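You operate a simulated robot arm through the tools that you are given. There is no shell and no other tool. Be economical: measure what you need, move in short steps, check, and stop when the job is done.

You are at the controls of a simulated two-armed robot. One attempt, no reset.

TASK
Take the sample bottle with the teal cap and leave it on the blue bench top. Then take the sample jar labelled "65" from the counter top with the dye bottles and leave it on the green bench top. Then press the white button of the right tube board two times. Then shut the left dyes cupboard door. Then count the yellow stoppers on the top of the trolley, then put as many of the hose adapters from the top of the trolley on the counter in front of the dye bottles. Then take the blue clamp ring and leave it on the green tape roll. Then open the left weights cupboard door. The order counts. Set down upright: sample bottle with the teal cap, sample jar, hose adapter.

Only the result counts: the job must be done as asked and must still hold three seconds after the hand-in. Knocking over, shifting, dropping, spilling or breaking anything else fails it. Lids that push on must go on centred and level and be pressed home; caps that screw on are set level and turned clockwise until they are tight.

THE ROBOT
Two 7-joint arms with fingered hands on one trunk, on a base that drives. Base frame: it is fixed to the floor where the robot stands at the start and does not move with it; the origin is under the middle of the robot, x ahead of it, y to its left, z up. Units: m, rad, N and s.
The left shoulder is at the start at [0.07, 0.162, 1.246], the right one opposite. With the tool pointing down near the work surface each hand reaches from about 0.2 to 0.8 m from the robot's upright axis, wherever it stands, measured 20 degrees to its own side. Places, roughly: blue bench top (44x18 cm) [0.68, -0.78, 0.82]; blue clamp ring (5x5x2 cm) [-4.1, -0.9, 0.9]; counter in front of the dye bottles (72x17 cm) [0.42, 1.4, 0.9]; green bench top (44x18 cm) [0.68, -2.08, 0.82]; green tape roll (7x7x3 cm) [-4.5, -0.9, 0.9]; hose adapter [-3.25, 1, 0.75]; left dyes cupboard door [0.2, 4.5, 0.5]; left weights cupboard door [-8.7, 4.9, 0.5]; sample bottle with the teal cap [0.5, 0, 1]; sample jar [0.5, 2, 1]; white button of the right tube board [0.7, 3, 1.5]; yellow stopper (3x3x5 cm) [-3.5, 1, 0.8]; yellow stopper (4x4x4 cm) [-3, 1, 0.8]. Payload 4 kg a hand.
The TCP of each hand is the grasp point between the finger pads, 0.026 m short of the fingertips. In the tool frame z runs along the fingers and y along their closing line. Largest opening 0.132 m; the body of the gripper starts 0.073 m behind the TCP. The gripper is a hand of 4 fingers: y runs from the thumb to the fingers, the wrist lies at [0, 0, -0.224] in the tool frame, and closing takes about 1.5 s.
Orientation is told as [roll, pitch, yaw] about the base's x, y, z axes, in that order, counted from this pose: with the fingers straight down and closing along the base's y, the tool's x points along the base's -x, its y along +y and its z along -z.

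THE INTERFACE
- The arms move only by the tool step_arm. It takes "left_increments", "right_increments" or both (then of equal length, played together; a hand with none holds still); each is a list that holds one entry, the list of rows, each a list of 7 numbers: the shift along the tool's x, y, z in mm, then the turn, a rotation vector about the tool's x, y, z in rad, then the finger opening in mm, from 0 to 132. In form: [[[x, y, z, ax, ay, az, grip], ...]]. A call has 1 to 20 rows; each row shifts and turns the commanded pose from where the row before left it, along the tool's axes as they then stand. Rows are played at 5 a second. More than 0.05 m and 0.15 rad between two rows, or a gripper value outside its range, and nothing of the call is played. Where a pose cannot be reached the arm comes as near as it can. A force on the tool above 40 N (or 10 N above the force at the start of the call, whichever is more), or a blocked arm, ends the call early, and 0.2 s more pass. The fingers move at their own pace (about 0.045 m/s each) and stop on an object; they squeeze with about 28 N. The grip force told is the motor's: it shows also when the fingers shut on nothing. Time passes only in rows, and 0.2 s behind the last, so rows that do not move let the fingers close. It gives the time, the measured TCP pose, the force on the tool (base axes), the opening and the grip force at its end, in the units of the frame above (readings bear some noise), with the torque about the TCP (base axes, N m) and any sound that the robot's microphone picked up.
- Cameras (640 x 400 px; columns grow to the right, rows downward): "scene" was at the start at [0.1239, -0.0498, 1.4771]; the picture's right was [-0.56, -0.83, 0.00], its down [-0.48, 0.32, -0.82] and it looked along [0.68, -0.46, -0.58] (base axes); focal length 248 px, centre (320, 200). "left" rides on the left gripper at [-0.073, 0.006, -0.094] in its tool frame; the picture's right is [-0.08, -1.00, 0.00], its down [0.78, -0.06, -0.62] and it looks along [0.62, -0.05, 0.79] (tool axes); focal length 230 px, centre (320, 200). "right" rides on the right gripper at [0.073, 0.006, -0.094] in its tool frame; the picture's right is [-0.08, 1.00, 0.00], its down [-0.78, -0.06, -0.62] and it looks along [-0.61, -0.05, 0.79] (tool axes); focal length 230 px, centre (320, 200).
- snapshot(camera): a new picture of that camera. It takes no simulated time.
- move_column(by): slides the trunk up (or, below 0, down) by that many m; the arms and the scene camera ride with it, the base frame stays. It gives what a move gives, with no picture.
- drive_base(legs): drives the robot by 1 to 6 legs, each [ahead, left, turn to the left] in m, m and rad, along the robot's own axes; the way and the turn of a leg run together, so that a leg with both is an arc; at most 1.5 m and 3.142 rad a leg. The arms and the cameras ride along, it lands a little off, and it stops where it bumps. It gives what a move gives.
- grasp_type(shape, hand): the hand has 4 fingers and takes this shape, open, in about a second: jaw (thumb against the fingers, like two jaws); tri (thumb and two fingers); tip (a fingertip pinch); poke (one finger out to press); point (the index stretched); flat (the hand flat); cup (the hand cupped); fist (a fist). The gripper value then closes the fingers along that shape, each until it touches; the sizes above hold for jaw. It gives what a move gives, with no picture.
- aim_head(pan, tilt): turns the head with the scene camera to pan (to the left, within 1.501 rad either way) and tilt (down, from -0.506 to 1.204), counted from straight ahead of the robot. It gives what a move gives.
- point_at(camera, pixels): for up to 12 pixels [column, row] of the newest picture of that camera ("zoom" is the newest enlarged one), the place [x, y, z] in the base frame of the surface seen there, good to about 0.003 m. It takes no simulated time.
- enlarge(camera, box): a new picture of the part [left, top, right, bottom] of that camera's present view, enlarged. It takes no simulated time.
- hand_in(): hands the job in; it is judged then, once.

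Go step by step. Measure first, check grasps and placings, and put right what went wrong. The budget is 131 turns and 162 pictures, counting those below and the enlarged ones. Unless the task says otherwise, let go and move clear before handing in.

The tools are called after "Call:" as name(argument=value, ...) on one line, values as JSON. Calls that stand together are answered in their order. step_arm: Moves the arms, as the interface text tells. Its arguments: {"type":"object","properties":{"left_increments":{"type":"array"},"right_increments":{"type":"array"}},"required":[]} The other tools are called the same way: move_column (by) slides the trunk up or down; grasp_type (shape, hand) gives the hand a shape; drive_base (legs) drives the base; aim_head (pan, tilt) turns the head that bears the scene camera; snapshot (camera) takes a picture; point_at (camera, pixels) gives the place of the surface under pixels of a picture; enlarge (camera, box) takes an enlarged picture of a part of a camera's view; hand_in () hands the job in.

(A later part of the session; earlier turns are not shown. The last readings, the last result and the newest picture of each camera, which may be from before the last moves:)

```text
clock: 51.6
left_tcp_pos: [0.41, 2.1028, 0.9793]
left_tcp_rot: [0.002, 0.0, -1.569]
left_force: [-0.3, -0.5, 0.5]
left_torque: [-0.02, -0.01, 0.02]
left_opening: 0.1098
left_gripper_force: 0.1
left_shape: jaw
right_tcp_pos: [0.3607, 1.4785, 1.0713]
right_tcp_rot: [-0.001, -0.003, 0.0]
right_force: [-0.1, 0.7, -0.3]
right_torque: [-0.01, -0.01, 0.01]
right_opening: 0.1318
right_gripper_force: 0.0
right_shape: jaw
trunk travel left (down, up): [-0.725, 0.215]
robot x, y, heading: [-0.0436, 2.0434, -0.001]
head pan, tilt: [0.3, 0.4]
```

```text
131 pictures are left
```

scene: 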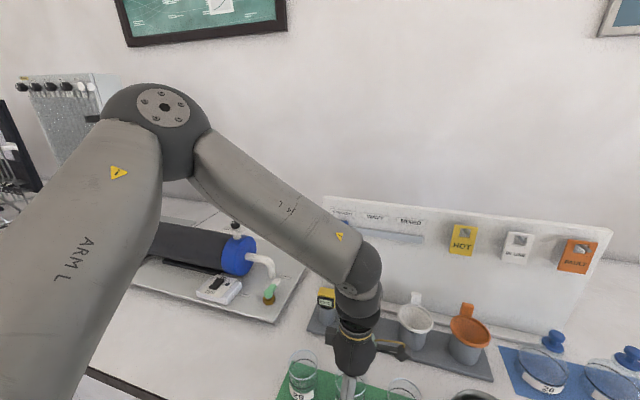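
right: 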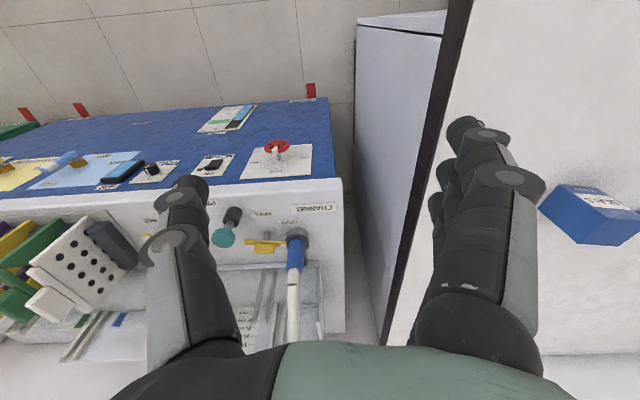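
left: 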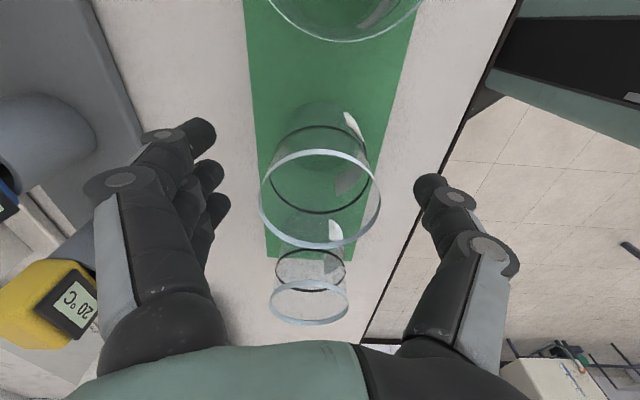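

Jar 65's rim is centred between the fingers (columns 260–380 against fingers 215 and 415). I'll go down 35 mm and close.

Call:
step_arm(left_increments=[[[0, 0, 18, 0, 0, 0, 110], [0, 0, 17, 0, 0, 0, 110], [0, 0, 0, 0, 0, 0, 80], [0, 0, 0, 0, 0, 0, 50], [0, 0, 0, 0, 0, 0, 45], [0, 0, 0, 0, 0, 0, 45], [0, 0, 0, 0, 0, 0, 45], [0, 0, 0, 0, 0, 0, 45], [0, 0, 0, 0, 0, 0, 45]]])

Call:
snapshot(camera="left")

```text
clock: 53.6
left_tcp_pos: [0.412, 2.1042, 0.9437]
left_tcp_rot: [0.0, -0.001, -1.569]
left_force: [0.0, 0.2, 0.1]
left_torque: [0.0, 0.02, 0.02]
left_opening: 0.0471
left_gripper_force: 28.4
left_shape: jaw
right_tcp_pos: [0.3607, 1.4791, 1.0721]
right_tcp_rot: [0.0, 0.001, 0.0]
right_force: [0.9, 0.0, 1.2]
right_torque: [0.03, -0.02, 0.01]
right_opening: 0.1319
right_gripper_force: 0.0
right_shape: jaw
trunk travel left (down, up): [-0.725, 0.215]
robot x, y, heading: [-0.0395, 2.0444, -0.002]
head pan, tilt: [0.3, 0.4]
```

```text
130 pictures are left
```

left: 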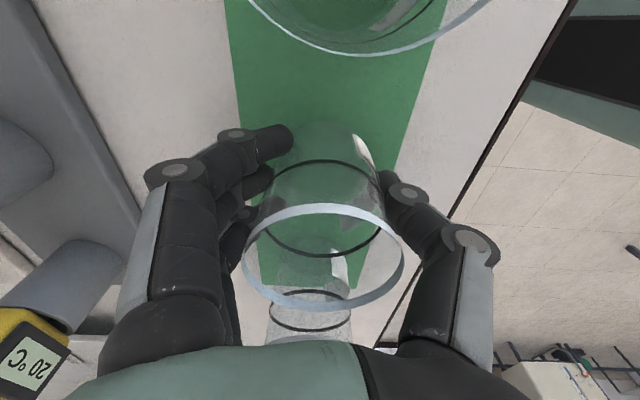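

Jar 65 is gripped (47 mm, 28 N). Lift straight up, pull back, back away.

Call:
step_arm(left_increments=[[[0, 0, -10, 0, 0, 0, 40], [0, 0, -25, 0, 0, 0, 40], [0, 0, -35, 0, 0, 0, 40], [0, 0, -40, 0, 0, 0, 40], [0, 0, -40, 0, 0, 0, 40], [0, -30, -20, 0, 0, 0, 40], [0, -35, 0, 0, 0, 0, 40], [0, -30, 0, 0, 0, 0, 40], [0, 0, 0, 0, 0, 0, 40]]])

Call:
drive_base(legs=[[-0.35, 0, 0]])

Call:
snapshot(camera="left")

Call:
snapshot(camera="scene")

```text
clock: 55.6
left_tcp_pos: [0.3167, 2.1034, 1.1141]
left_tcp_rot: [0.001, 0.0, -1.569]
left_force: [0.1, 0.0, -0.4]
left_torque: [0.0, 0.0, -0.02]
left_opening: 0.0463
left_gripper_force: 28.7
left_shape: jaw
right_tcp_pos: [0.362, 1.4796, 1.0719]
right_tcp_rot: [0.0, 0.0, 0.001]
right_force: [-0.3, 0.0, -0.2]
right_torque: [0.0, 0.0, 0.01]
right_opening: 0.1319
right_gripper_force: 0.1
right_shape: jaw
trunk travel left (down, up): [-0.725, 0.215]
robot x, y, heading: [-0.0388, 2.0441, -0.002]
head pan, tilt: [0.3, 0.4]
```

```text
clock: 57.9
left_tcp_pos: [-0.0319, 2.1035, 1.1128]
left_tcp_rot: [-0.001, 0.001, -1.567]
left_force: [0.1, -0.3, 0.1]
left_torque: [0.02, 0.02, -0.02]
left_opening: 0.046
left_gripper_force: 28.2
left_shape: jaw
right_tcp_pos: [0.0149, 1.4779, 1.0712]
right_tcp_rot: [0.001, 0.001, 0.0]
right_force: [-0.4, -0.4, 0.1]
right_torque: [0.0, 0.01, -0.01]
right_opening: 0.1319
right_gripper_force: 0.0
right_shape: jaw
trunk travel left (down, up): [-0.725, 0.215]
robot x, y, heading: [-0.3904, 2.0419, 0.005]
head pan, tilt: [0.3, 0.4]
```

```text
129 pictures are left
```

left: 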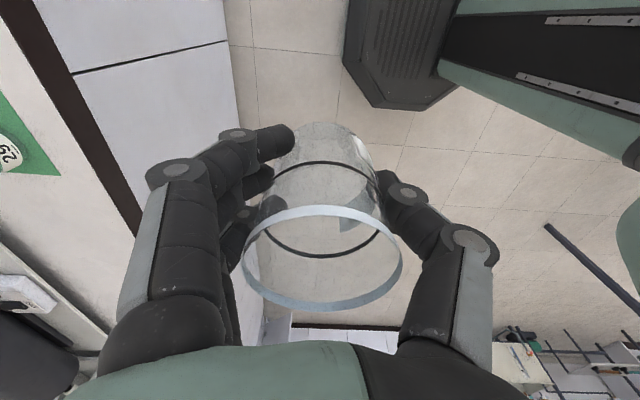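

```text
128 pictures are left
```

scene: 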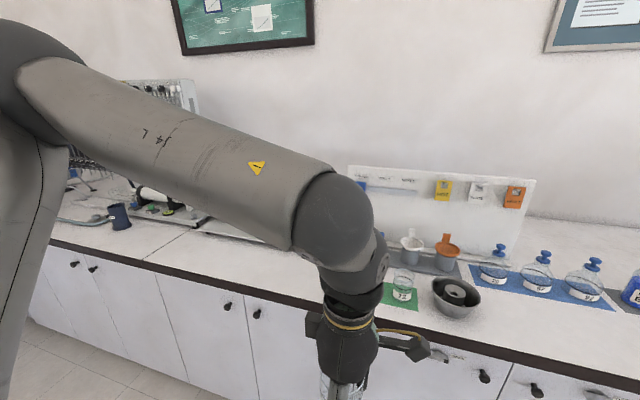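

Jar is held firmly. Drive to the green bench.

Call:
drive_base(legs=[[0, -1.4, 0], [0, -1.4, 0], [0.05, -1.4, 0]])

Call:
aim_head(pan=0.0, tilt=0.6)

Call:
snapshot(camera="scene")

```text
clock: 78.1
left_tcp_pos: [0.0083, -2.1185, 1.1128]
left_tcp_rot: [-0.001, 0.0, -1.566]
left_force: [0.1, -0.4, -1.4]
left_torque: [0.0, 0.01, -0.04]
left_opening: 0.046
left_gripper_force: 28.3
left_shape: jaw
right_tcp_pos: [0.0553, -2.7452, 1.0698]
right_tcp_rot: [0.001, -0.001, 0.003]
right_force: [0.7, 0.4, 0.4]
right_torque: [0.01, 0.03, -0.01]
right_opening: 0.1317
right_gripper_force: 0.2
right_shape: jaw
trunk travel left (down, up): [-0.725, 0.215]
robot x, y, heading: [-0.3467, -2.1788, 0.0]
head pan, tilt: [0.3, 0.4]
```

```text
clock: 78.9
left_tcp_pos: [0.009, -2.1192, 1.1135]
left_tcp_rot: [0.0, 0.001, -1.566]
left_force: [-0.4, 0.3, -0.2]
left_torque: [0.0, 0.0, 0.01]
left_opening: 0.0461
left_gripper_force: 27.7
left_shape: jaw
right_tcp_pos: [0.0573, -2.7457, 1.0707]
right_tcp_rot: [0.001, -0.001, 0.002]
right_force: [-0.4, -0.3, -0.3]
right_torque: [0.02, 0.01, 0.01]
right_opening: 0.1312
right_gripper_force: 0.0
right_shape: jaw
trunk travel left (down, up): [-0.725, 0.215]
robot x, y, heading: [-0.3503, -2.1806, 0.003]
head pan, tilt: [0.0, 0.6]
```

```text
127 pictures are left
```

scene: 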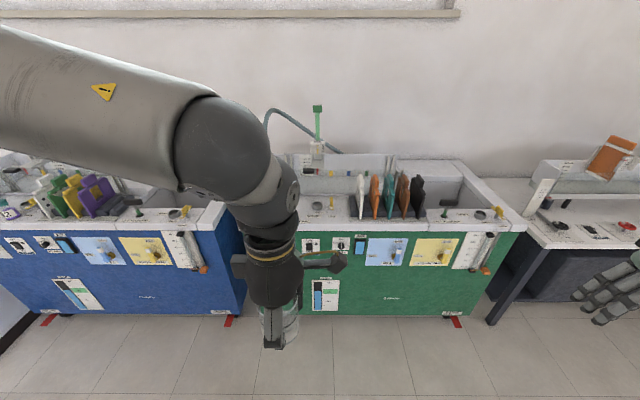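

The green bench mirrors the blue one, shifted by -1.30 m in y. The gap between knob and ring should be near (0.66, -2.107); I'll drive closer and measure with the left camera.

Call:
drive_base(legs=[[0.43, 0.01, 0]])

Call:
snapshot(camera="scene")

Call:
snapshot(camera="left")

```text
clock: 81.6
left_tcp_pos: [0.4426, -2.109, 1.1151]
left_tcp_rot: [0.0, 0.001, -1.565]
left_force: [-0.1, 0.5, 0.2]
left_torque: [-0.01, 0.0, 0.02]
left_opening: 0.046
left_gripper_force: 28.0
left_shape: jaw
right_tcp_pos: [0.4911, -2.7329, 1.0716]
right_tcp_rot: [-0.001, 0.001, 0.003]
right_force: [0.2, -0.3, -1.3]
right_torque: [0.02, 0.01, 0.01]
right_opening: 0.1319
right_gripper_force: 0.1
right_shape: jaw
trunk travel left (down, up): [-0.725, 0.215]
robot x, y, heading: [0.0889, -2.173, 0.004]
head pan, tilt: [0.0, 0.6]
```

```text
126 pictures are left
```

scene: 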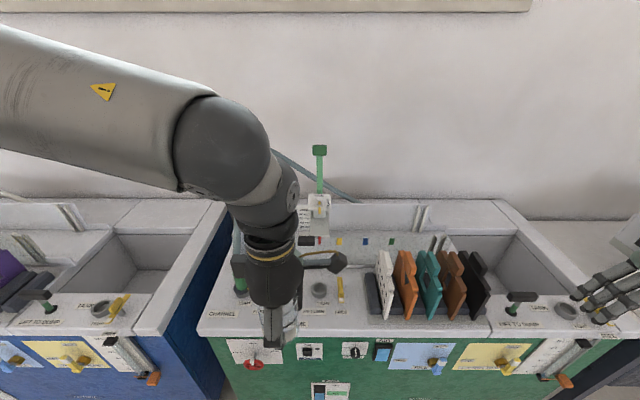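

```text
125 pictures are left
```

left: 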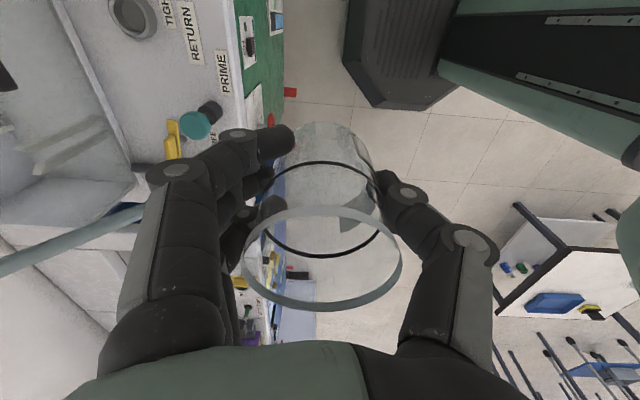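

Call:
point_at(camera="left", pixels=[[196, 126], [133, 38], [110, 20], [170, 130], [172, 75], [150, 100], [230, 70], [80, 60], [125, 65], [207, 108], [190, 60]])

Call:
enlarge(camera="left", box=[30, 0, 290, 170])

```text
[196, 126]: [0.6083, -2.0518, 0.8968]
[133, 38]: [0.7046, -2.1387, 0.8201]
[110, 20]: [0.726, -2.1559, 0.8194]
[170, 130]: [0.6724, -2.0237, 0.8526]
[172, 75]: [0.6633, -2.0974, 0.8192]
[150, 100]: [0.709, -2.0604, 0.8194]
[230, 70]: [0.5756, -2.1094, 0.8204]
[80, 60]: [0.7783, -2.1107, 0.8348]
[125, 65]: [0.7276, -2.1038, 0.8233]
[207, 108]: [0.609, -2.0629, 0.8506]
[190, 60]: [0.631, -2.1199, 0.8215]
```

```text
2.35 times, centred on (160, 85) of left
```

zoom: 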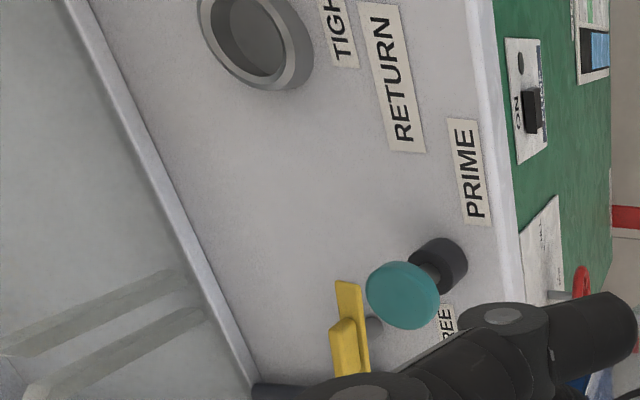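

Call:
point_at(camera="left", pixels=[[60, 250], [120, 222], [10, 265]])

Call:
step_arm(left_increments=[[[0, 35, 0, 0, 0, 0, 40], [0, 35, 0, 0, 0, 0, 40], [0, 35, 0, 0, 0, 0, 40], [0, 0, 0, 0, 0, 0, 40]]])

Call:
snapshot(camera="scene")

```text
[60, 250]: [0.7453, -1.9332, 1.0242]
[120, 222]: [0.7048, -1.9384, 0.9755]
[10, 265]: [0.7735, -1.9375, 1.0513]
```

```text
clock: 82.6
left_tcp_pos: [0.5498, -2.1064, 1.1139]
left_tcp_rot: [0.001, -0.002, -1.564]
left_force: [-0.4, -0.1, -1.6]
left_torque: [-0.01, -0.03, -0.02]
left_opening: 0.0461
left_gripper_force: 27.9
left_shape: jaw
right_tcp_pos: [0.4925, -2.7323, 1.0713]
right_tcp_rot: [-0.002, -0.001, 0.004]
right_force: [0.0, -0.1, -0.2]
right_torque: [0.01, 0.01, 0.01]
right_opening: 0.1319
right_gripper_force: 0.0
right_shape: jaw
trunk travel left (down, up): [-0.725, 0.215]
robot x, y, heading: [0.0878, -2.1723, 0.001]
head pan, tilt: [0.0, 0.6]
```

```text
123 pictures are left
```

scene: 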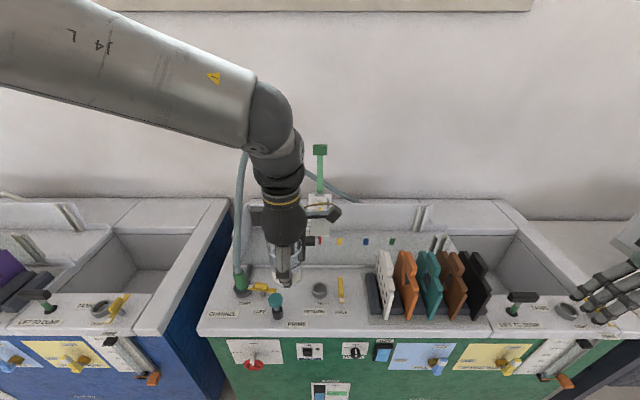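

The pipe rises away behind (x>0.7), clear of the forearm. Continue to x 0.655 and lower partway.

Call:
step_arm(left_increments=[[[0, 35, 0, 0, 0, 0, 40], [0, 35, 0, 0, 0, 0, 40], [0, 35, 0, 0, 0, 0, 40], [0, 0, 35, 0, 0, 0, 40], [0, 0, 35, 0, 0, 0, 40], [0, 0, 30, 0, 0, 0, 40], [0, 0, 0, 0, 0, 0, 40]]])

Call:
snapshot(camera="left")

Call:
snapshot(camera="scene")

```text
clock: 84.2
left_tcp_pos: [0.6347, -2.1282, 1.0113]
left_tcp_rot: [0.003, 0.001, -1.564]
left_force: [-0.4, 1.0, -0.4]
left_torque: [0.0, -0.04, 0.01]
left_opening: 0.0459
left_gripper_force: 27.5
left_shape: jaw
left hand out of reach, approached as far as the arm can: row 2, 3
right_tcp_pos: [0.4908, -2.7325, 1.0719]
right_tcp_rot: [0.0, 0.0, 0.003]
right_force: [0.5, -0.4, 1.0]
right_torque: [-0.02, 0.0, 0.0]
right_opening: 0.1318
right_gripper_force: 0.0
right_shape: jaw
trunk travel left (down, up): [-0.725, 0.215]
robot x, y, heading: [0.0865, -2.1725, 0.001]
head pan, tilt: [0.0, 0.6]
```

```text
122 pictures are left
```

left: 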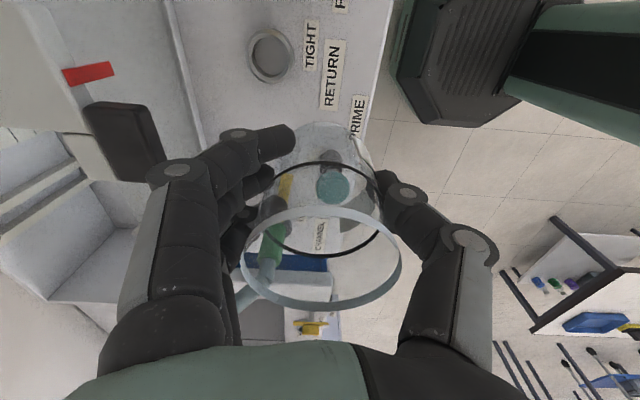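

```text
121 pictures are left
```

scene: 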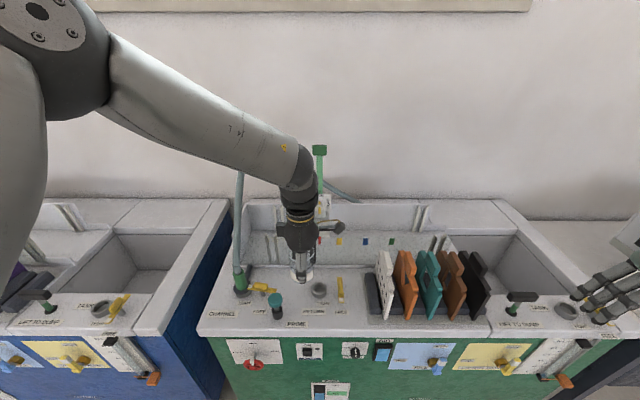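

Call:
point_at(camera="left", pixels=[[155, 150], [110, 110], [150, 170], [90, 70], [210, 130], [285, 135]])

Call:
step_arm(left_increments=[[[12, 8, 0, 0, 0, 0, 40], [12, 8, 0, 0, 0, 0, 40], [0, 0, 0, 0, 0, 0, 40]]])

Call:
snapshot(camera="left")

```text
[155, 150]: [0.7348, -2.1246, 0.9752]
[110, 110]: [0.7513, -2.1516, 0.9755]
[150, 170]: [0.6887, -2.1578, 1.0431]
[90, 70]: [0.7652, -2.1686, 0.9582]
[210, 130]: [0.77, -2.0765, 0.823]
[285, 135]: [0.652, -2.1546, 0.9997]
```

```text
clock: 85.0
left_tcp_pos: [0.6346, -2.126, 1.0098]
left_tcp_rot: [0.0, 0.001, -1.565]
left_force: [-0.6, 1.0, 0.5]
left_torque: [-0.01, -0.02, 0.02]
left_opening: 0.0458
left_gripper_force: 27.7
left_shape: jaw
left hand out of reach, approached as far as the arm can: row 1, 2
right_tcp_pos: [0.4924, -2.7329, 1.0712]
right_tcp_rot: [-0.001, -0.001, 0.004]
right_force: [0.1, -0.1, -0.4]
right_torque: [-0.01, -0.01, 0.0]
right_opening: 0.1319
right_gripper_force: 0.2
right_shape: jaw
trunk travel left (down, up): [-0.725, 0.215]
robot x, y, heading: [0.0845, -2.1724, 0.001]
head pan, tilt: [0.0, 0.6]
```

```text
120 pictures are left
```

left: 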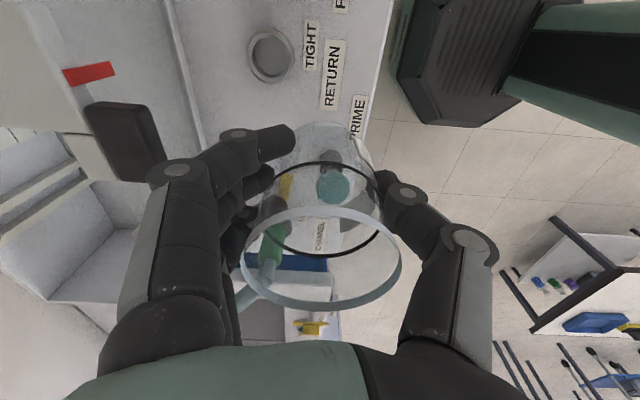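

A black sensor block corner is at (0.735, -2.125, 0.975), so I'll aim for (0.645, -2.102). Pull the hand back 35 mm and drive 0.05 closer.

Call:
step_arm(left_increments=[[[0, -20, 0, 0, 0, 0, 40], [0, -20, 0, 0, 0, 0, 40], [0, 0, 0, 0, 0, 0, 40]]])

Call:
drive_base(legs=[[0.05, 0.022, 0]])

```text
clock: 85.8
left_tcp_pos: [0.5952, -2.1265, 1.0102]
left_tcp_rot: [0.0, 0.001, -1.566]
left_force: [0.5, 0.1, -0.6]
left_torque: [-0.02, -0.02, 0.01]
left_opening: 0.0459
left_gripper_force: 27.6
left_shape: jaw
right_tcp_pos: [0.4916, -2.7341, 1.0708]
right_tcp_rot: [0.001, 0.0, 0.003]
right_force: [1.2, -0.2, 0.1]
right_torque: [0.02, -0.01, 0.01]
right_opening: 0.1319
right_gripper_force: 0.1
right_shape: jaw
trunk travel left (down, up): [-0.725, 0.215]
robot x, y, heading: [0.0884, -2.1713, 0.003]
head pan, tilt: [0.0, 0.6]
```

```text
clock: 86.7
left_tcp_pos: [0.6398, -2.1067, 1.0149]
left_tcp_rot: [0.003, 0.003, -1.567]
left_force: [-1.0, 0.4, 0.8]
left_torque: [0.02, 0.01, -0.01]
left_opening: 0.0459
left_gripper_force: 28.0
left_shape: jaw
right_tcp_pos: [0.5351, -2.7129, 1.0715]
right_tcp_rot: [0.002, -0.004, 0.005]
right_force: [-0.6, -0.2, -0.2]
right_torque: [0.01, -0.04, 0.0]
right_opening: 0.1319
right_gripper_force: 0.1
right_shape: jaw
trunk travel left (down, up): [-0.725, 0.215]
robot x, y, heading: [0.1349, -2.1481, 0.004]
head pan, tilt: [0.0, 0.6]
```

Call:
step_arm(left_increments=[[[4, 5, 0, 0, 0, 0, 40], [0, 0, 35, 0, 0, 0, 40], [0, 0, 35, 0, 0, 0, 40], [0, 0, 35, 0, 0, 0, 40], [0, 0, 0, 0, 0, 0, 40]]])

Call:
snapshot(camera="left")

Call:
enlarge(camera="scene", box=[200, 180, 400, 340])

```text
clock: 87.9
left_tcp_pos: [0.6484, -2.1023, 0.906]
left_tcp_rot: [-0.001, -0.001, -1.569]
left_force: [-0.1, 0.2, 0.1]
left_torque: [-0.02, -0.01, -0.05]
left_opening: 0.0458
left_gripper_force: 27.8
left_shape: jaw
right_tcp_pos: [0.5392, -2.7121, 1.0709]
right_tcp_rot: [0.001, 0.0, 0.004]
right_force: [0.0, 0.4, 0.4]
right_torque: [0.03, -0.02, -0.01]
right_opening: 0.1319
right_gripper_force: 0.0
right_shape: jaw
trunk travel left (down, up): [-0.725, 0.215]
robot x, y, heading: [0.1326, -2.1488, 0.003]
head pan, tilt: [0.0, 0.6]
```

```text
119 pictures are left
```

left: 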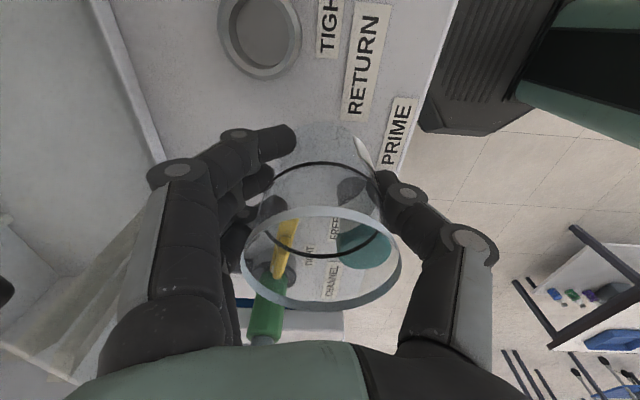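

```text
2.50 times, centred on (300, 260) of scene
```

zoom: 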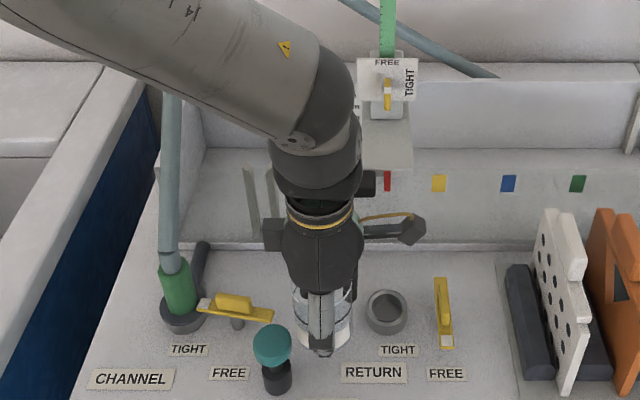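

Jar is over the clear patch. Lower to near contact, then by single millimetres.

Call:
step_arm(left_increments=[[[0, 0, 20, 0, 0, 0, 40], [0, 0, 16, 0, 0, 0, 40], [0, 0, 4, 0, 0, 0, 40], [0, 0, 2, 0, 0, 0, 40], [0, 0, 0, 0, 0, 0, 40]]])

Call:
step_arm(left_increments=[[[0, 0, 1, 0, 0, 0, 40], [0, 0, 1, 0, 0, 0, 40], [0, 0, 0, 0, 0, 0, 40]]])

Call:
step_arm(left_increments=[[[0, 0, 1, 0, 0, 0, 40], [0, 0, 0, 0, 0, 0, 40]]])

```text
clock: 89.1
left_tcp_pos: [0.6483, -2.1009, 0.8639]
left_tcp_rot: [0.001, 0.001, -1.564]
left_force: [0.6, 0.0, -0.7]
left_torque: [-0.03, -0.02, -0.02]
left_opening: 0.0455
left_gripper_force: 27.9
left_shape: jaw
right_tcp_pos: [0.5398, -2.7115, 1.0716]
right_tcp_rot: [0.001, -0.002, 0.003]
right_force: [-0.8, 0.3, 0.5]
right_torque: [-0.02, 0.02, 0.0]
right_opening: 0.1319
right_gripper_force: 0.0
right_shape: jaw
trunk travel left (down, up): [-0.725, 0.215]
robot x, y, heading: [0.1336, -2.1431, 0.006]
head pan, tilt: [0.0, 0.6]
```

```text
clock: 89.9
left_tcp_pos: [0.6489, -2.103, 0.8636]
left_tcp_rot: [0.004, 0.002, -1.561]
left_force: [-0.8, 0.0, 4.2]
left_torque: [0.03, -0.06, -0.02]
left_opening: 0.0457
left_gripper_force: 28.3
left_shape: jaw
right_tcp_pos: [0.54, -2.712, 1.071]
right_tcp_rot: [0.0, 0.0, 0.003]
right_force: [-0.1, -0.2, 0.3]
right_torque: [0.02, -0.02, 0.01]
right_opening: 0.1317
right_gripper_force: 0.1
right_shape: jaw
trunk travel left (down, up): [-0.725, 0.215]
robot x, y, heading: [0.1344, -2.1454, 0.002]
head pan, tilt: [0.0, 0.6]
```

```text
clock: 90.5
left_tcp_pos: [0.6485, -2.1028, 0.863]
left_tcp_rot: [0.002, 0.001, -1.561]
left_force: [-0.4, 0.6, 11.0]
left_torque: [0.07, -0.08, -0.03]
left_opening: 0.0458
left_gripper_force: 28.2
left_shape: jaw
right_tcp_pos: [0.5389, -2.712, 1.0715]
right_tcp_rot: [0.0, 0.0, 0.005]
right_force: [0.6, -0.4, 0.0]
right_torque: [0.0, -0.02, 0.0]
right_opening: 0.1317
right_gripper_force: 0.1
right_shape: jaw
trunk travel left (down, up): [-0.725, 0.215]
robot x, y, heading: [0.1335, -2.1506, 0.002]
head pan, tilt: [0.0, 0.6]
```

Contact confirmed (11 N). Ease off, open slightly, and check before lifting.

Call:
step_arm(left_increments=[[[0, 0, -1.5, 0, 0, 0, 46], [0, 0, 0, 0, 0, 0, 52], [0, 0, 0, 0, 0, 0, 58], [0, 0, 0, 0, 0, 0, 64], [0, 0, 0, 0, 0, 0, 68], [0, 0, 0, 0, 0, 0, 68]]])

Call:
snapshot(camera="left")

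```text
clock: 91.9
left_tcp_pos: [0.6483, -2.102, 0.8645]
left_tcp_rot: [0.002, 0.002, -1.562]
left_force: [-0.6, -0.2, -0.4]
left_torque: [-0.03, -0.03, 0.05]
left_opening: 0.0672
left_gripper_force: 0.0
left_shape: jaw
right_tcp_pos: [0.5407, -2.7126, 1.0713]
right_tcp_rot: [-0.001, 0.002, 0.003]
right_force: [-0.3, 0.2, 0.3]
right_torque: [0.01, -0.04, -0.03]
right_opening: 0.1316
right_gripper_force: 0.1
right_shape: jaw
trunk travel left (down, up): [-0.725, 0.215]
robot x, y, heading: [0.1381, -2.1501, 0.005]
head pan, tilt: [0.0, 0.6]
```

```text
117 pictures are left
```

left: 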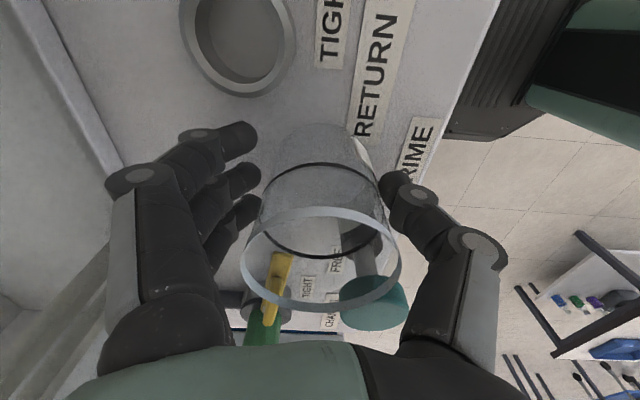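

The thumb is nearer the jar than the fingers, so I'll shift 7 mm toward the thumb side, then lift straight up and retreat.

Call:
step_arm(left_increments=[[[0, -6, 0, 0, 0, 0, 68], [0, 0, -20, 0, 0, 0, 68], [0, 0, -40, 0, 0, 0, 68], [0, 0, -40, 0, 0, 0, 68], [0, 0, -45, 0, 0, 0, 68], [0, 0, -45, 0, 0, 0, 68], [0, -35, 0, 0, 0, 0, 68], [0, -35, 0, 0, 0, 0, 68], [0, -35, 0, 0, 0, 0, 68], [0, -35, 0, 0, 0, 0, 68], [0, -35, 0, 0, 0, 0, 68]]])

Call:
drive_base(legs=[[-0.3, 0, 0]])

Call:
enlarge(camera="scene", box=[200, 180, 400, 340])

```text
clock: 94.3
left_tcp_pos: [0.4671, -2.1003, 1.0538]
left_tcp_rot: [0.002, 0.001, -1.564]
left_force: [-0.7, 0.2, -0.4]
left_torque: [0.0, -0.02, 0.01]
left_opening: 0.0673
left_gripper_force: 0.0
left_shape: jaw
right_tcp_pos: [0.5394, -2.7113, 1.0722]
right_tcp_rot: [0.001, 0.0, 0.003]
right_force: [-0.1, -0.1, -0.1]
right_torque: [0.01, -0.01, -0.01]
right_opening: 0.1316
right_gripper_force: 0.1
right_shape: jaw
trunk travel left (down, up): [-0.725, 0.215]
robot x, y, heading: [0.1366, -2.1465, 0.005]
head pan, tilt: [0.0, 0.6]
```

```text
clock: 96.4
left_tcp_pos: [0.1683, -2.1037, 1.0523]
left_tcp_rot: [-0.001, 0.001, -1.569]
left_force: [0.0, 0.5, 0.2]
left_torque: [0.0, 0.03, 0.02]
left_opening: 0.0676
left_gripper_force: 0.0
left_shape: jaw
right_tcp_pos: [0.2375, -2.7125, 1.0705]
right_tcp_rot: [0.0, 0.001, 0.001]
right_force: [0.5, -0.2, 0.1]
right_torque: [0.01, 0.0, 0.01]
right_opening: 0.1317
right_gripper_force: 0.1
right_shape: jaw
trunk travel left (down, up): [-0.725, 0.215]
robot x, y, heading: [-0.1678, -2.1481, 0.002]
head pan, tilt: [0.0, 0.6]
```

```text
2.50 times, centred on (300, 260) of scene
```

zoom: 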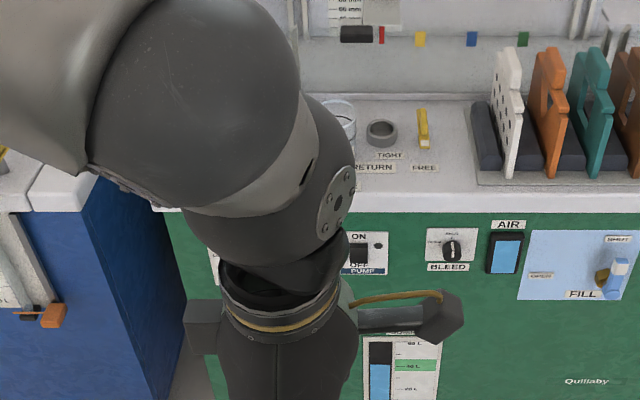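

The jar stands upright beside the ring (zoom (342,115)). Now drive to the tube boards near y 3 and look.

Call:
drive_base(legs=[[-0.2, 0, 0], [0, 1.3, 0], [0, 1.3, 0], [0, 1.3, 0], [0, 1.1, 0]])

Call:
aim_head(pan=0.0, tilt=0.1)

Call:
snapshot(camera="scene")

```text
clock: 121.6
left_tcp_pos: [-0.1267, 2.903, 1.0529]
left_tcp_rot: [-0.001, 0.002, -1.547]
left_force: [-0.8, 0.5, 0.0]
left_torque: [0.0, 0.02, -0.01]
left_opening: 0.0671
left_gripper_force: 0.1
left_shape: jaw
right_tcp_pos: [-0.042, 2.2948, 1.0705]
right_tcp_rot: [0.0, 0.0, 0.021]
right_force: [0.6, 0.6, -0.5]
right_torque: [-0.03, -0.03, -0.01]
right_opening: 0.1317
right_gripper_force: 0.0
right_shape: jaw
trunk travel left (down, up): [-0.725, 0.215]
robot x, y, heading: [-0.4584, 2.8506, 0.026]
head pan, tilt: [0.0, 0.6]
```

```text
clock: 122.5
left_tcp_pos: [-0.1268, 2.9032, 1.0527]
left_tcp_rot: [-0.001, 0.0, -1.547]
left_force: [0.1, -0.6, 0.0]
left_torque: [-0.01, -0.02, 0.01]
left_opening: 0.0675
left_gripper_force: 0.0
left_shape: jaw
right_tcp_pos: [-0.0435, 2.2955, 1.0702]
right_tcp_rot: [-0.001, 0.001, 0.023]
right_force: [0.1, 0.5, -0.4]
right_torque: [-0.01, 0.01, 0.01]
right_opening: 0.1319
right_gripper_force: 0.1
right_shape: jaw
trunk travel left (down, up): [-0.725, 0.215]
robot x, y, heading: [-0.4568, 2.8508, 0.03]
head pan, tilt: [0.0, 0.099]
```

```text
115 pictures are left
```

scene: 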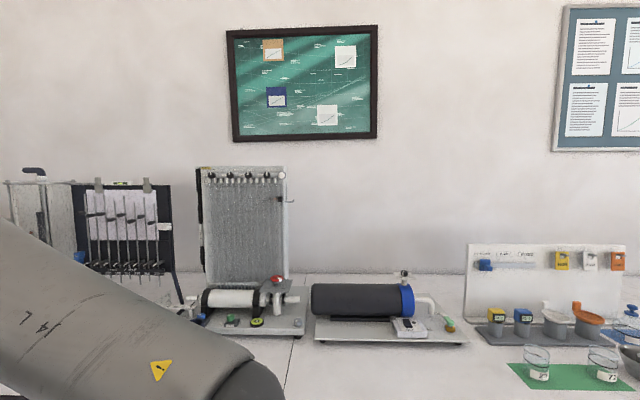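

The tube board with tubes and knobs is at (245,230). I'll enlarge it.

Call:
enlarge(camera="scene", box=[185, 155, 315, 240])

Call:
point_at(camera="zoom", pixels=[[120, 105], [170, 110], [222, 110], [275, 112], [325, 112], [385, 112], [430, 112], [475, 100], [300, 70]])

Call:
enlarge(camera="scene", box=[0, 155, 190, 290])

```text
4.71 times, centred on (250, 198) of scene
```

zoom: 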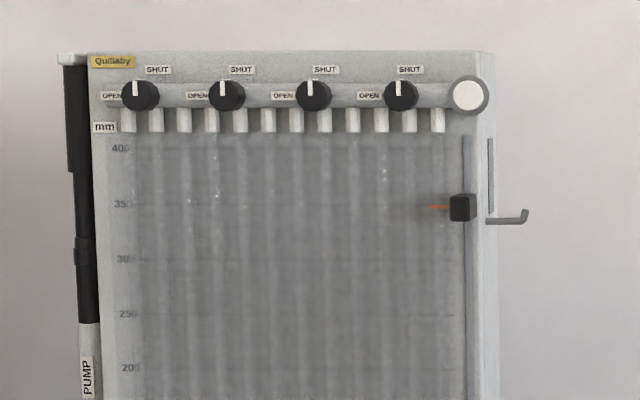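

```text
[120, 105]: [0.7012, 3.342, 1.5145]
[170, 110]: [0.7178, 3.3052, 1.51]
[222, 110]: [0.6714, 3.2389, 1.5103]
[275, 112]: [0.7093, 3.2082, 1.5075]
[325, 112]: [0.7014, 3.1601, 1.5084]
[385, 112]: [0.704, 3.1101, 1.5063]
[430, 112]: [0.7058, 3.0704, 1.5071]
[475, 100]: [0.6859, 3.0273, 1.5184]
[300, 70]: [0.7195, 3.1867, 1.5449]
```

```text
2.96 times, centred on (95, 222) of scene
```

zoom: 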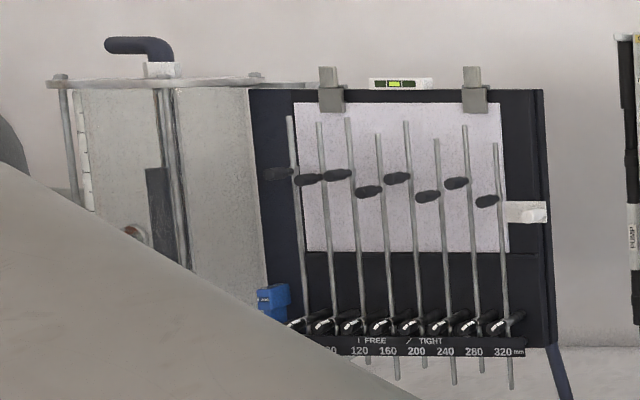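

The white button of the board is at zoom (467,97), about (0.686, 3.028, 1.518), facing the robot. I'll raise the trunk, swing the left hand back to yaw 0 and pull the right hand in.

Call:
move_column(by=0.2)

Call:
step_arm(left_increments=[[[0, 0, 0, 0, 0, -0.15, 68], [0, 0, 0, 0, 0, -0.15, 68], [0, 0, 0, 0, 0, -0.15, 68], [0, 0, 0, 0, 0, -0.15, 68], [0, 0, 0, 0, 0, -0.15, 68], [0, 0, 0, 0, 0, -0.15, 68], [0, 0, 0, 0, 0, -0.15, 68], [0, 0, 0, 0, 0, -0.15, 68], [0, 0, 0, 0, 0, -0.15, 68], [0, 0, 0, 0, 0, -0.15, 68], [0, 0, 0, 0, 0, -0.07, 68]]], right_increments=[[[20, 0, 0, 0, 0, 0, 100], [20, 0, 0, 0, 0, 0, 100], [20, 0, 0, 0, 0, 0, 100], [20, 0, 0, 0, 0, 0, 100], [20, 0, 0, 0, 0, 0, 100], [0, 0, 0, 0, 0, 0, 100], [0, 0, 0, 0, 0, 0, 100], [0, 0, 0, 0, 0, 0, 100], [0, 0, 0, 0, 0, 0, 100], [0, 0, 0, 0, 0, 0, 100], [0, 0, 0, 0, 0, 0, 100]]])

Call:
step_arm(left_increments=[[[-33.5, 0, -2.5, 0, -0.15, 0, 68], [-33.5, 0, -2.5, 0, -0.15, 0, 68], [-33.5, 0, -2.5, 0, -0.15, 0, 68], [-33.5, 0, -2.5, 0, -0.15, 0, 68], [-33.5, 0, -2.5, 0, -0.15, 0, 68], [-33.5, 0, -2.5, 0, -0.15, 0, 68], [-33.5, 0, -2.5, 0, -0.15, 0, 68], [-33.5, 0, -2.5, 0, -0.15, 0, 68], [-33.5, 0, -2.5, 0, -0.15, 0, 68], [-33.5, 0, -2.5, 0, -0.15, 0, 68], [-15.5, 0, 0, 0, -0.07, 0, 68]]])

Call:
grasp_type(hand="left", shape="poke")

Call:
snapshot(camera="left")

Call:
snapshot(camera="scene")

```text
clock: 124.7
left_tcp_pos: [-0.1281, 2.903, 1.2528]
left_tcp_rot: [0.0, -0.001, -1.546]
left_force: [0.1, 0.2, 0.3]
left_torque: [0.02, -0.01, -0.02]
left_opening: 0.0672
left_gripper_force: 0.1
left_shape: jaw
right_tcp_pos: [-0.0433, 2.294, 1.2711]
right_tcp_rot: [-0.001, -0.001, 0.022]
right_force: [-0.9, -0.9, -0.9]
right_torque: [0.01, 0.0, -0.01]
right_opening: 0.1314
right_gripper_force: 0.0
right_shape: jaw
trunk travel left (down, up): [-0.925, 0.015]
robot x, y, heading: [-0.4598, 2.8496, 0.029]
head pan, tilt: [0.0, 0.099]
```

```text
clock: 127.1
left_tcp_pos: [-0.1276, 2.9029, 1.2533]
left_tcp_rot: [-0.001, 0.001, 0.026]
left_force: [0.1, 1.1, 0.2]
left_torque: [-0.02, -0.01, -0.04]
left_opening: 0.0675
left_gripper_force: 0.0
left_shape: jaw
right_tcp_pos: [-0.1433, 2.2924, 1.2713]
right_tcp_rot: [-0.001, -0.001, 0.022]
right_force: [0.9, 0.5, -0.2]
right_torque: [0.0, -0.01, -0.01]
right_opening: 0.1005
right_gripper_force: 0.1
right_shape: jaw
trunk travel left (down, up): [-0.925, 0.015]
robot x, y, heading: [-0.4538, 2.8492, 0.024]
head pan, tilt: [0.0, 0.099]
```

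```text
clock: 129.5
left_tcp_pos: [0.0982, 2.9074, 1.4785]
left_tcp_rot: [-3.103, -1.569, 3.127]
left_force: [0.3, 0.2, 0.1]
left_torque: [0.0, 0.01, -0.02]
left_opening: 0.0672
left_gripper_force: 0.1
left_shape: jaw
right_tcp_pos: [-0.144, 2.2922, 1.2691]
right_tcp_rot: [-0.001, 0.001, 0.023]
right_force: [0.4, -0.1, -0.4]
right_torque: [-0.03, 0.01, 0.03]
right_opening: 0.1006
right_gripper_force: 0.0
right_shape: jaw
trunk travel left (down, up): [-0.925, 0.015]
robot x, y, heading: [-0.4585, 2.8507, 0.026]
head pan, tilt: [0.0, 0.099]
```

```text
clock: 130.4
left_tcp_pos: [0.0975, 2.9097, 1.4768]
left_tcp_rot: [-0.197, -1.569, 0.22]
left_force: [-0.4, -0.8, 0.2]
left_torque: [-0.01, 0.01, 0.0]
left_opening: 0.0003
left_gripper_force: 0.1
left_shape: poke
right_tcp_pos: [-0.1427, 2.2928, 1.2713]
right_tcp_rot: [-0.001, 0.001, 0.022]
right_force: [-0.1, 0.4, 0.7]
right_torque: [-0.02, -0.01, 0.02]
right_opening: 0.1004
right_gripper_force: 0.0
right_shape: jaw
trunk travel left (down, up): [-0.925, 0.015]
robot x, y, heading: [-0.4566, 2.8506, 0.023]
head pan, tilt: [0.0, 0.099]
```

```text
112 pictures are left
```

left: 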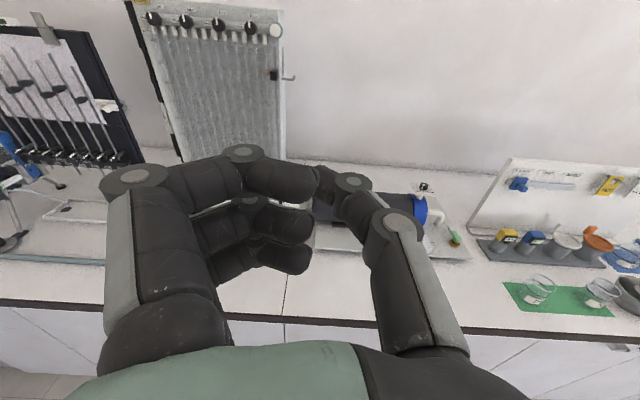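

```text
111 pictures are left
```

scene: 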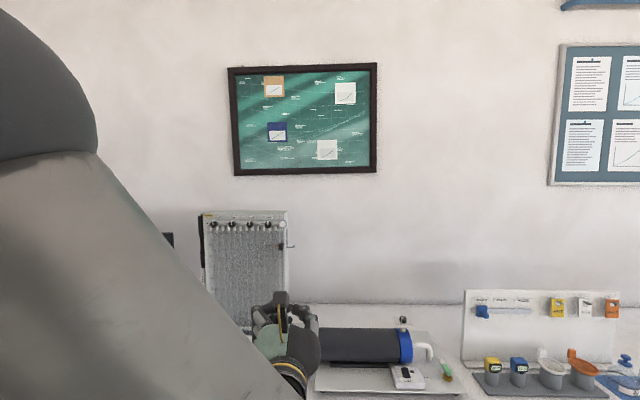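

The poke hand is seen from above; I need to find which fingertip leads. Measure finger tips.

Call:
enlarge(camera="left", box=[180, 120, 420, 290])

Call:
point_at(camera="left", pixels=[[310, 185], [325, 180], [300, 225], [300, 255], [290, 165], [240, 152], [350, 180], [330, 200]])

Call:
enlarge(camera="scene", box=[230, 270, 350, 400])

```text
2.35 times, centred on (300, 205) of left
```

zoom: 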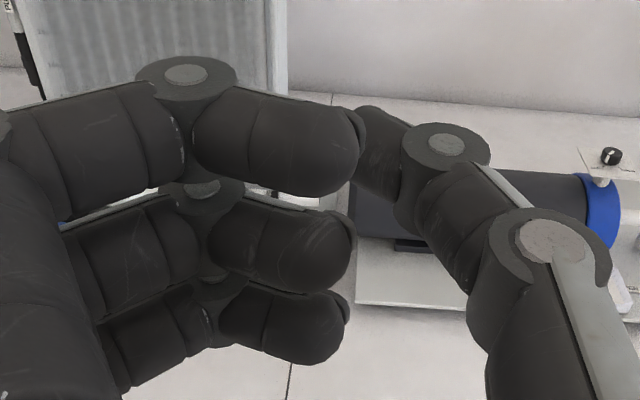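

```text
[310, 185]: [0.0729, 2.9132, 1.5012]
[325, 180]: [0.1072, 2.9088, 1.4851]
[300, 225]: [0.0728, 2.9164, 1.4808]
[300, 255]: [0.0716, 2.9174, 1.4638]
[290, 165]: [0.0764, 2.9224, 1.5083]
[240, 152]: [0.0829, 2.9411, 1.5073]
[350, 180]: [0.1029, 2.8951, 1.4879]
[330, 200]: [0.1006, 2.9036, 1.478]
```

```text
3.08 times, centred on (290, 335) of scene
```

zoom: 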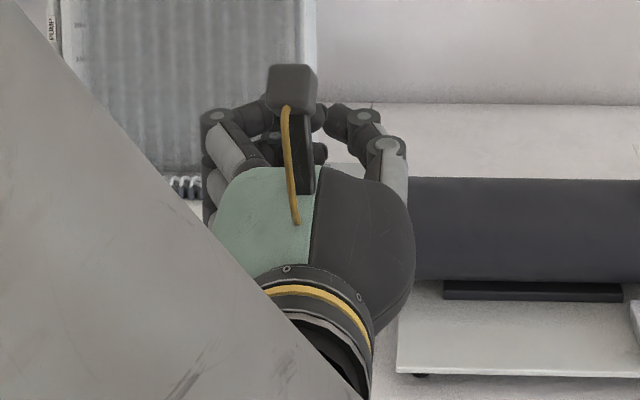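

In poke the thumb leads: its tip is about 20 mm ahead of the TCP and level with it, with the other fingers curled behind. I'll drive up to the board with a heading correction.

Call:
drive_base(legs=[[0.36, 0.12, -0.025]])

Call:
snapshot(camera="left")

Call:
snapshot(camera="scene")

```text
clock: 132.8
left_tcp_pos: [0.4539, 3.0172, 1.4783]
left_tcp_rot: [2.484, -1.57, -2.489]
left_force: [0.3, 0.3, 0.3]
left_torque: [-0.01, -0.01, 0.0]
left_opening: 0.0
left_gripper_force: 0.0
left_shape: poke
right_tcp_pos: [0.1978, 2.4074, 1.2716]
right_tcp_rot: [0.002, -0.002, -0.002]
right_force: [-0.9, -0.2, -0.3]
right_torque: [0.01, -0.03, 0.0]
right_opening: 0.1005
right_gripper_force: 0.1
right_shape: jaw
trunk travel left (down, up): [-0.925, 0.015]
robot x, y, heading: [-0.1013, 2.9735, -0.005]
head pan, tilt: [0.0, 0.099]
```

```text
108 pictures are left
```

left: 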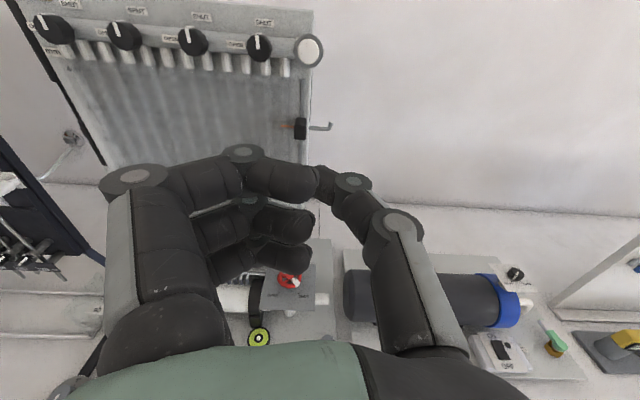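

```text
107 pictures are left
```

scene: 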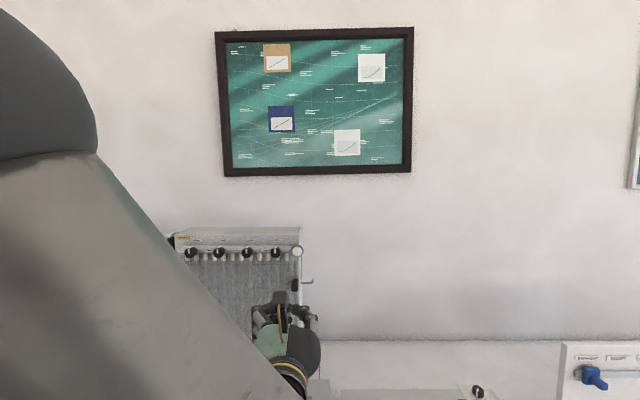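

Call:
enlarge(camera="left", box=[220, 0, 380, 220])

Call:
point_at(camera="left", pixels=[[308, 50], [300, 50], [315, 52], [308, 40], [308, 60], [322, 180], [330, 185], [321, 45], [280, 55]])

```text
1.82 times, centred on (300, 110) of left
```

zoom: 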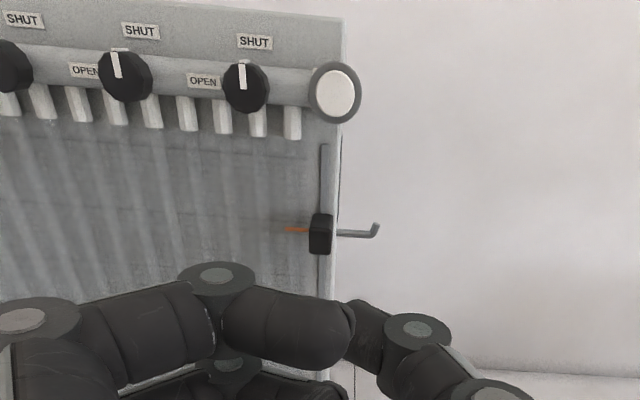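

```text
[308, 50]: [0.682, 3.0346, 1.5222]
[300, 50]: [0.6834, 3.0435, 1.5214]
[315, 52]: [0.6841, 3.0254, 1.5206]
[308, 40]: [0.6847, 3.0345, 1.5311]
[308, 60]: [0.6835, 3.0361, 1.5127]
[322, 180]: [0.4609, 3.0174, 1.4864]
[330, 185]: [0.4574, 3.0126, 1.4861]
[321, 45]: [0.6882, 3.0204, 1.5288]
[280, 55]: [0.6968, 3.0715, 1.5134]
```

Button centre is (0.683, 3.034, 1.522). Align the thumb tip to it and advance to about 5 cm short.

Call:
step_arm(left_increments=[[[-22, 8, 0, 0, 0, 0, 0], [-22, 8, 0, 0, 0, 0, 0], [0, 0, 40, 0, 0, 0, 0], [0, 0, 40, 0, 0, 0, 0], [0, 0, 40, 0, 0, 0, 0], [0, 0, 30, 0, 0, 0, 0], [0, 0, 0, 0, 0, 0, 0]]])

Call:
snapshot(camera="left")

Call:
enlarge(camera="scene", box=[220, 210, 340, 310])

```text
clock: 134.4
left_tcp_pos: [0.608, 3.0325, 1.5209]
left_tcp_rot: [0.24, -1.57, -0.242]
left_force: [0.4, 0.5, -0.6]
left_torque: [-0.03, -0.02, -0.01]
left_opening: 0.0003
left_gripper_force: 0.0
left_shape: poke
right_tcp_pos: [0.2024, 2.4068, 1.2697]
right_tcp_rot: [0.0, 0.0, -0.004]
right_force: [0.7, 0.6, -0.3]
right_torque: [0.06, -0.02, 0.02]
right_opening: 0.1004
right_gripper_force: 0.1
right_shape: jaw
trunk travel left (down, up): [-0.925, 0.015]
robot x, y, heading: [-0.1027, 2.9725, -0.004]
head pan, tilt: [0.0, 0.099]
```

```text
105 pictures are left
```

left: 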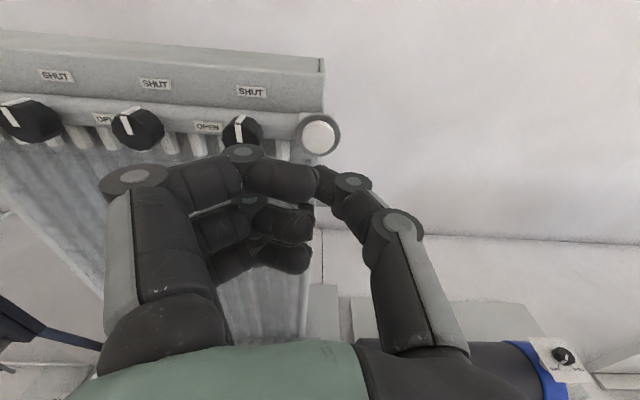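

```text
4.00 times, centred on (280, 260) of scene
```

zoom: 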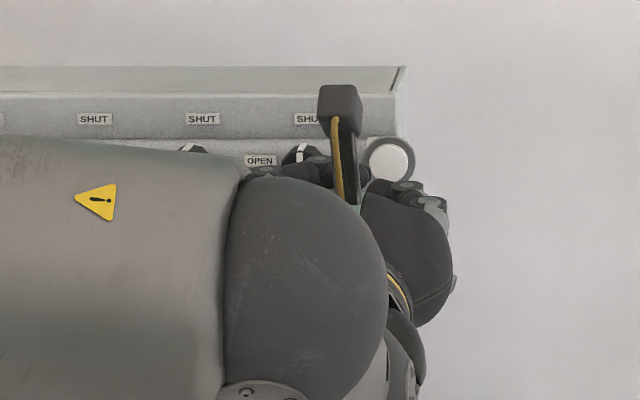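

Button (320,135) is converging in line with the thumb tip (320,180). Advance 42 mm, then in 2 mm steps listening for a click.

Call:
step_arm(left_increments=[[[0, 0, 20, 0, 0, 0, 0], [0, 0, 15, 0, 0, 0, 0], [0, 0, 2, 0, 0, 0, 0], [0, 0, 2, 0, 0, 0, 0], [0, 0, 2, 0, 0, 0, 0]]])

Call:
snapshot(camera="left")

```text
clock: 135.6
left_tcp_pos: [0.6501, 3.0326, 1.5206]
left_tcp_rot: [0.064, -1.569, -0.068]
left_force: [0.3, -0.4, -0.2]
left_torque: [-0.01, -0.02, 0.0]
left_opening: 0.0
left_gripper_force: 0.0
left_shape: poke
right_tcp_pos: [0.201, 2.4093, 1.2705]
right_tcp_rot: [0.001, 0.001, -0.001]
right_force: [0.7, -0.4, -0.1]
right_torque: [-0.02, 0.03, -0.01]
right_opening: 0.1005
right_gripper_force: 0.0
right_shape: jaw
trunk travel left (down, up): [-0.925, 0.015]
robot x, y, heading: [-0.1043, 2.9753, -0.006]
head pan, tilt: [0.0, 0.099]
```

```text
103 pictures are left
```

left: 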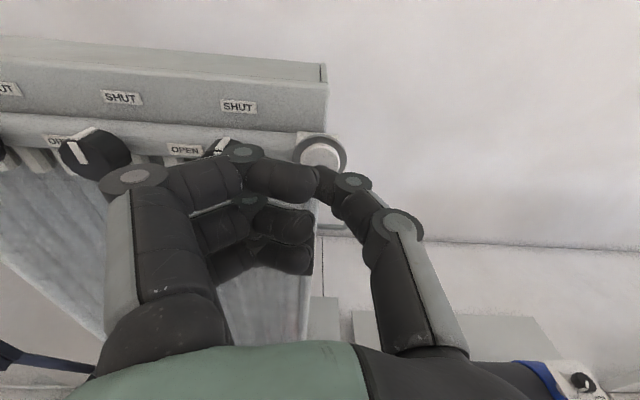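

Call:
step_arm(left_increments=[[[0, 0, 2, 0, 0, 0, 0], [0, 0, 2, 0, 0, 0, 0], [0, 0, 2, 0, 0, 0, 0], [0, 0, 2, 0, 0, 0, 0]]])

```text
clock: 136.6
left_tcp_pos: [0.6558, 3.0342, 1.521]
left_tcp_rot: [-0.145, -1.569, 0.144]
left_force: [0.3, -0.7, -0.5]
left_torque: [-0.02, 0.01, -0.01]
left_opening: 0.0
left_gripper_force: 0.0
left_shape: poke
right_tcp_pos: [0.2001, 2.409, 1.2702]
right_tcp_rot: [-0.002, 0.0, -0.002]
right_force: [-0.7, -1.4, -0.3]
right_torque: [0.01, -0.03, 0.01]
right_opening: 0.1004
right_gripper_force: 0.1
right_shape: jaw
trunk travel left (down, up): [-0.925, 0.015]
robot x, y, heading: [-0.0971, 2.9749, -0.003]
head pan, tilt: [0.0, 0.099]
```

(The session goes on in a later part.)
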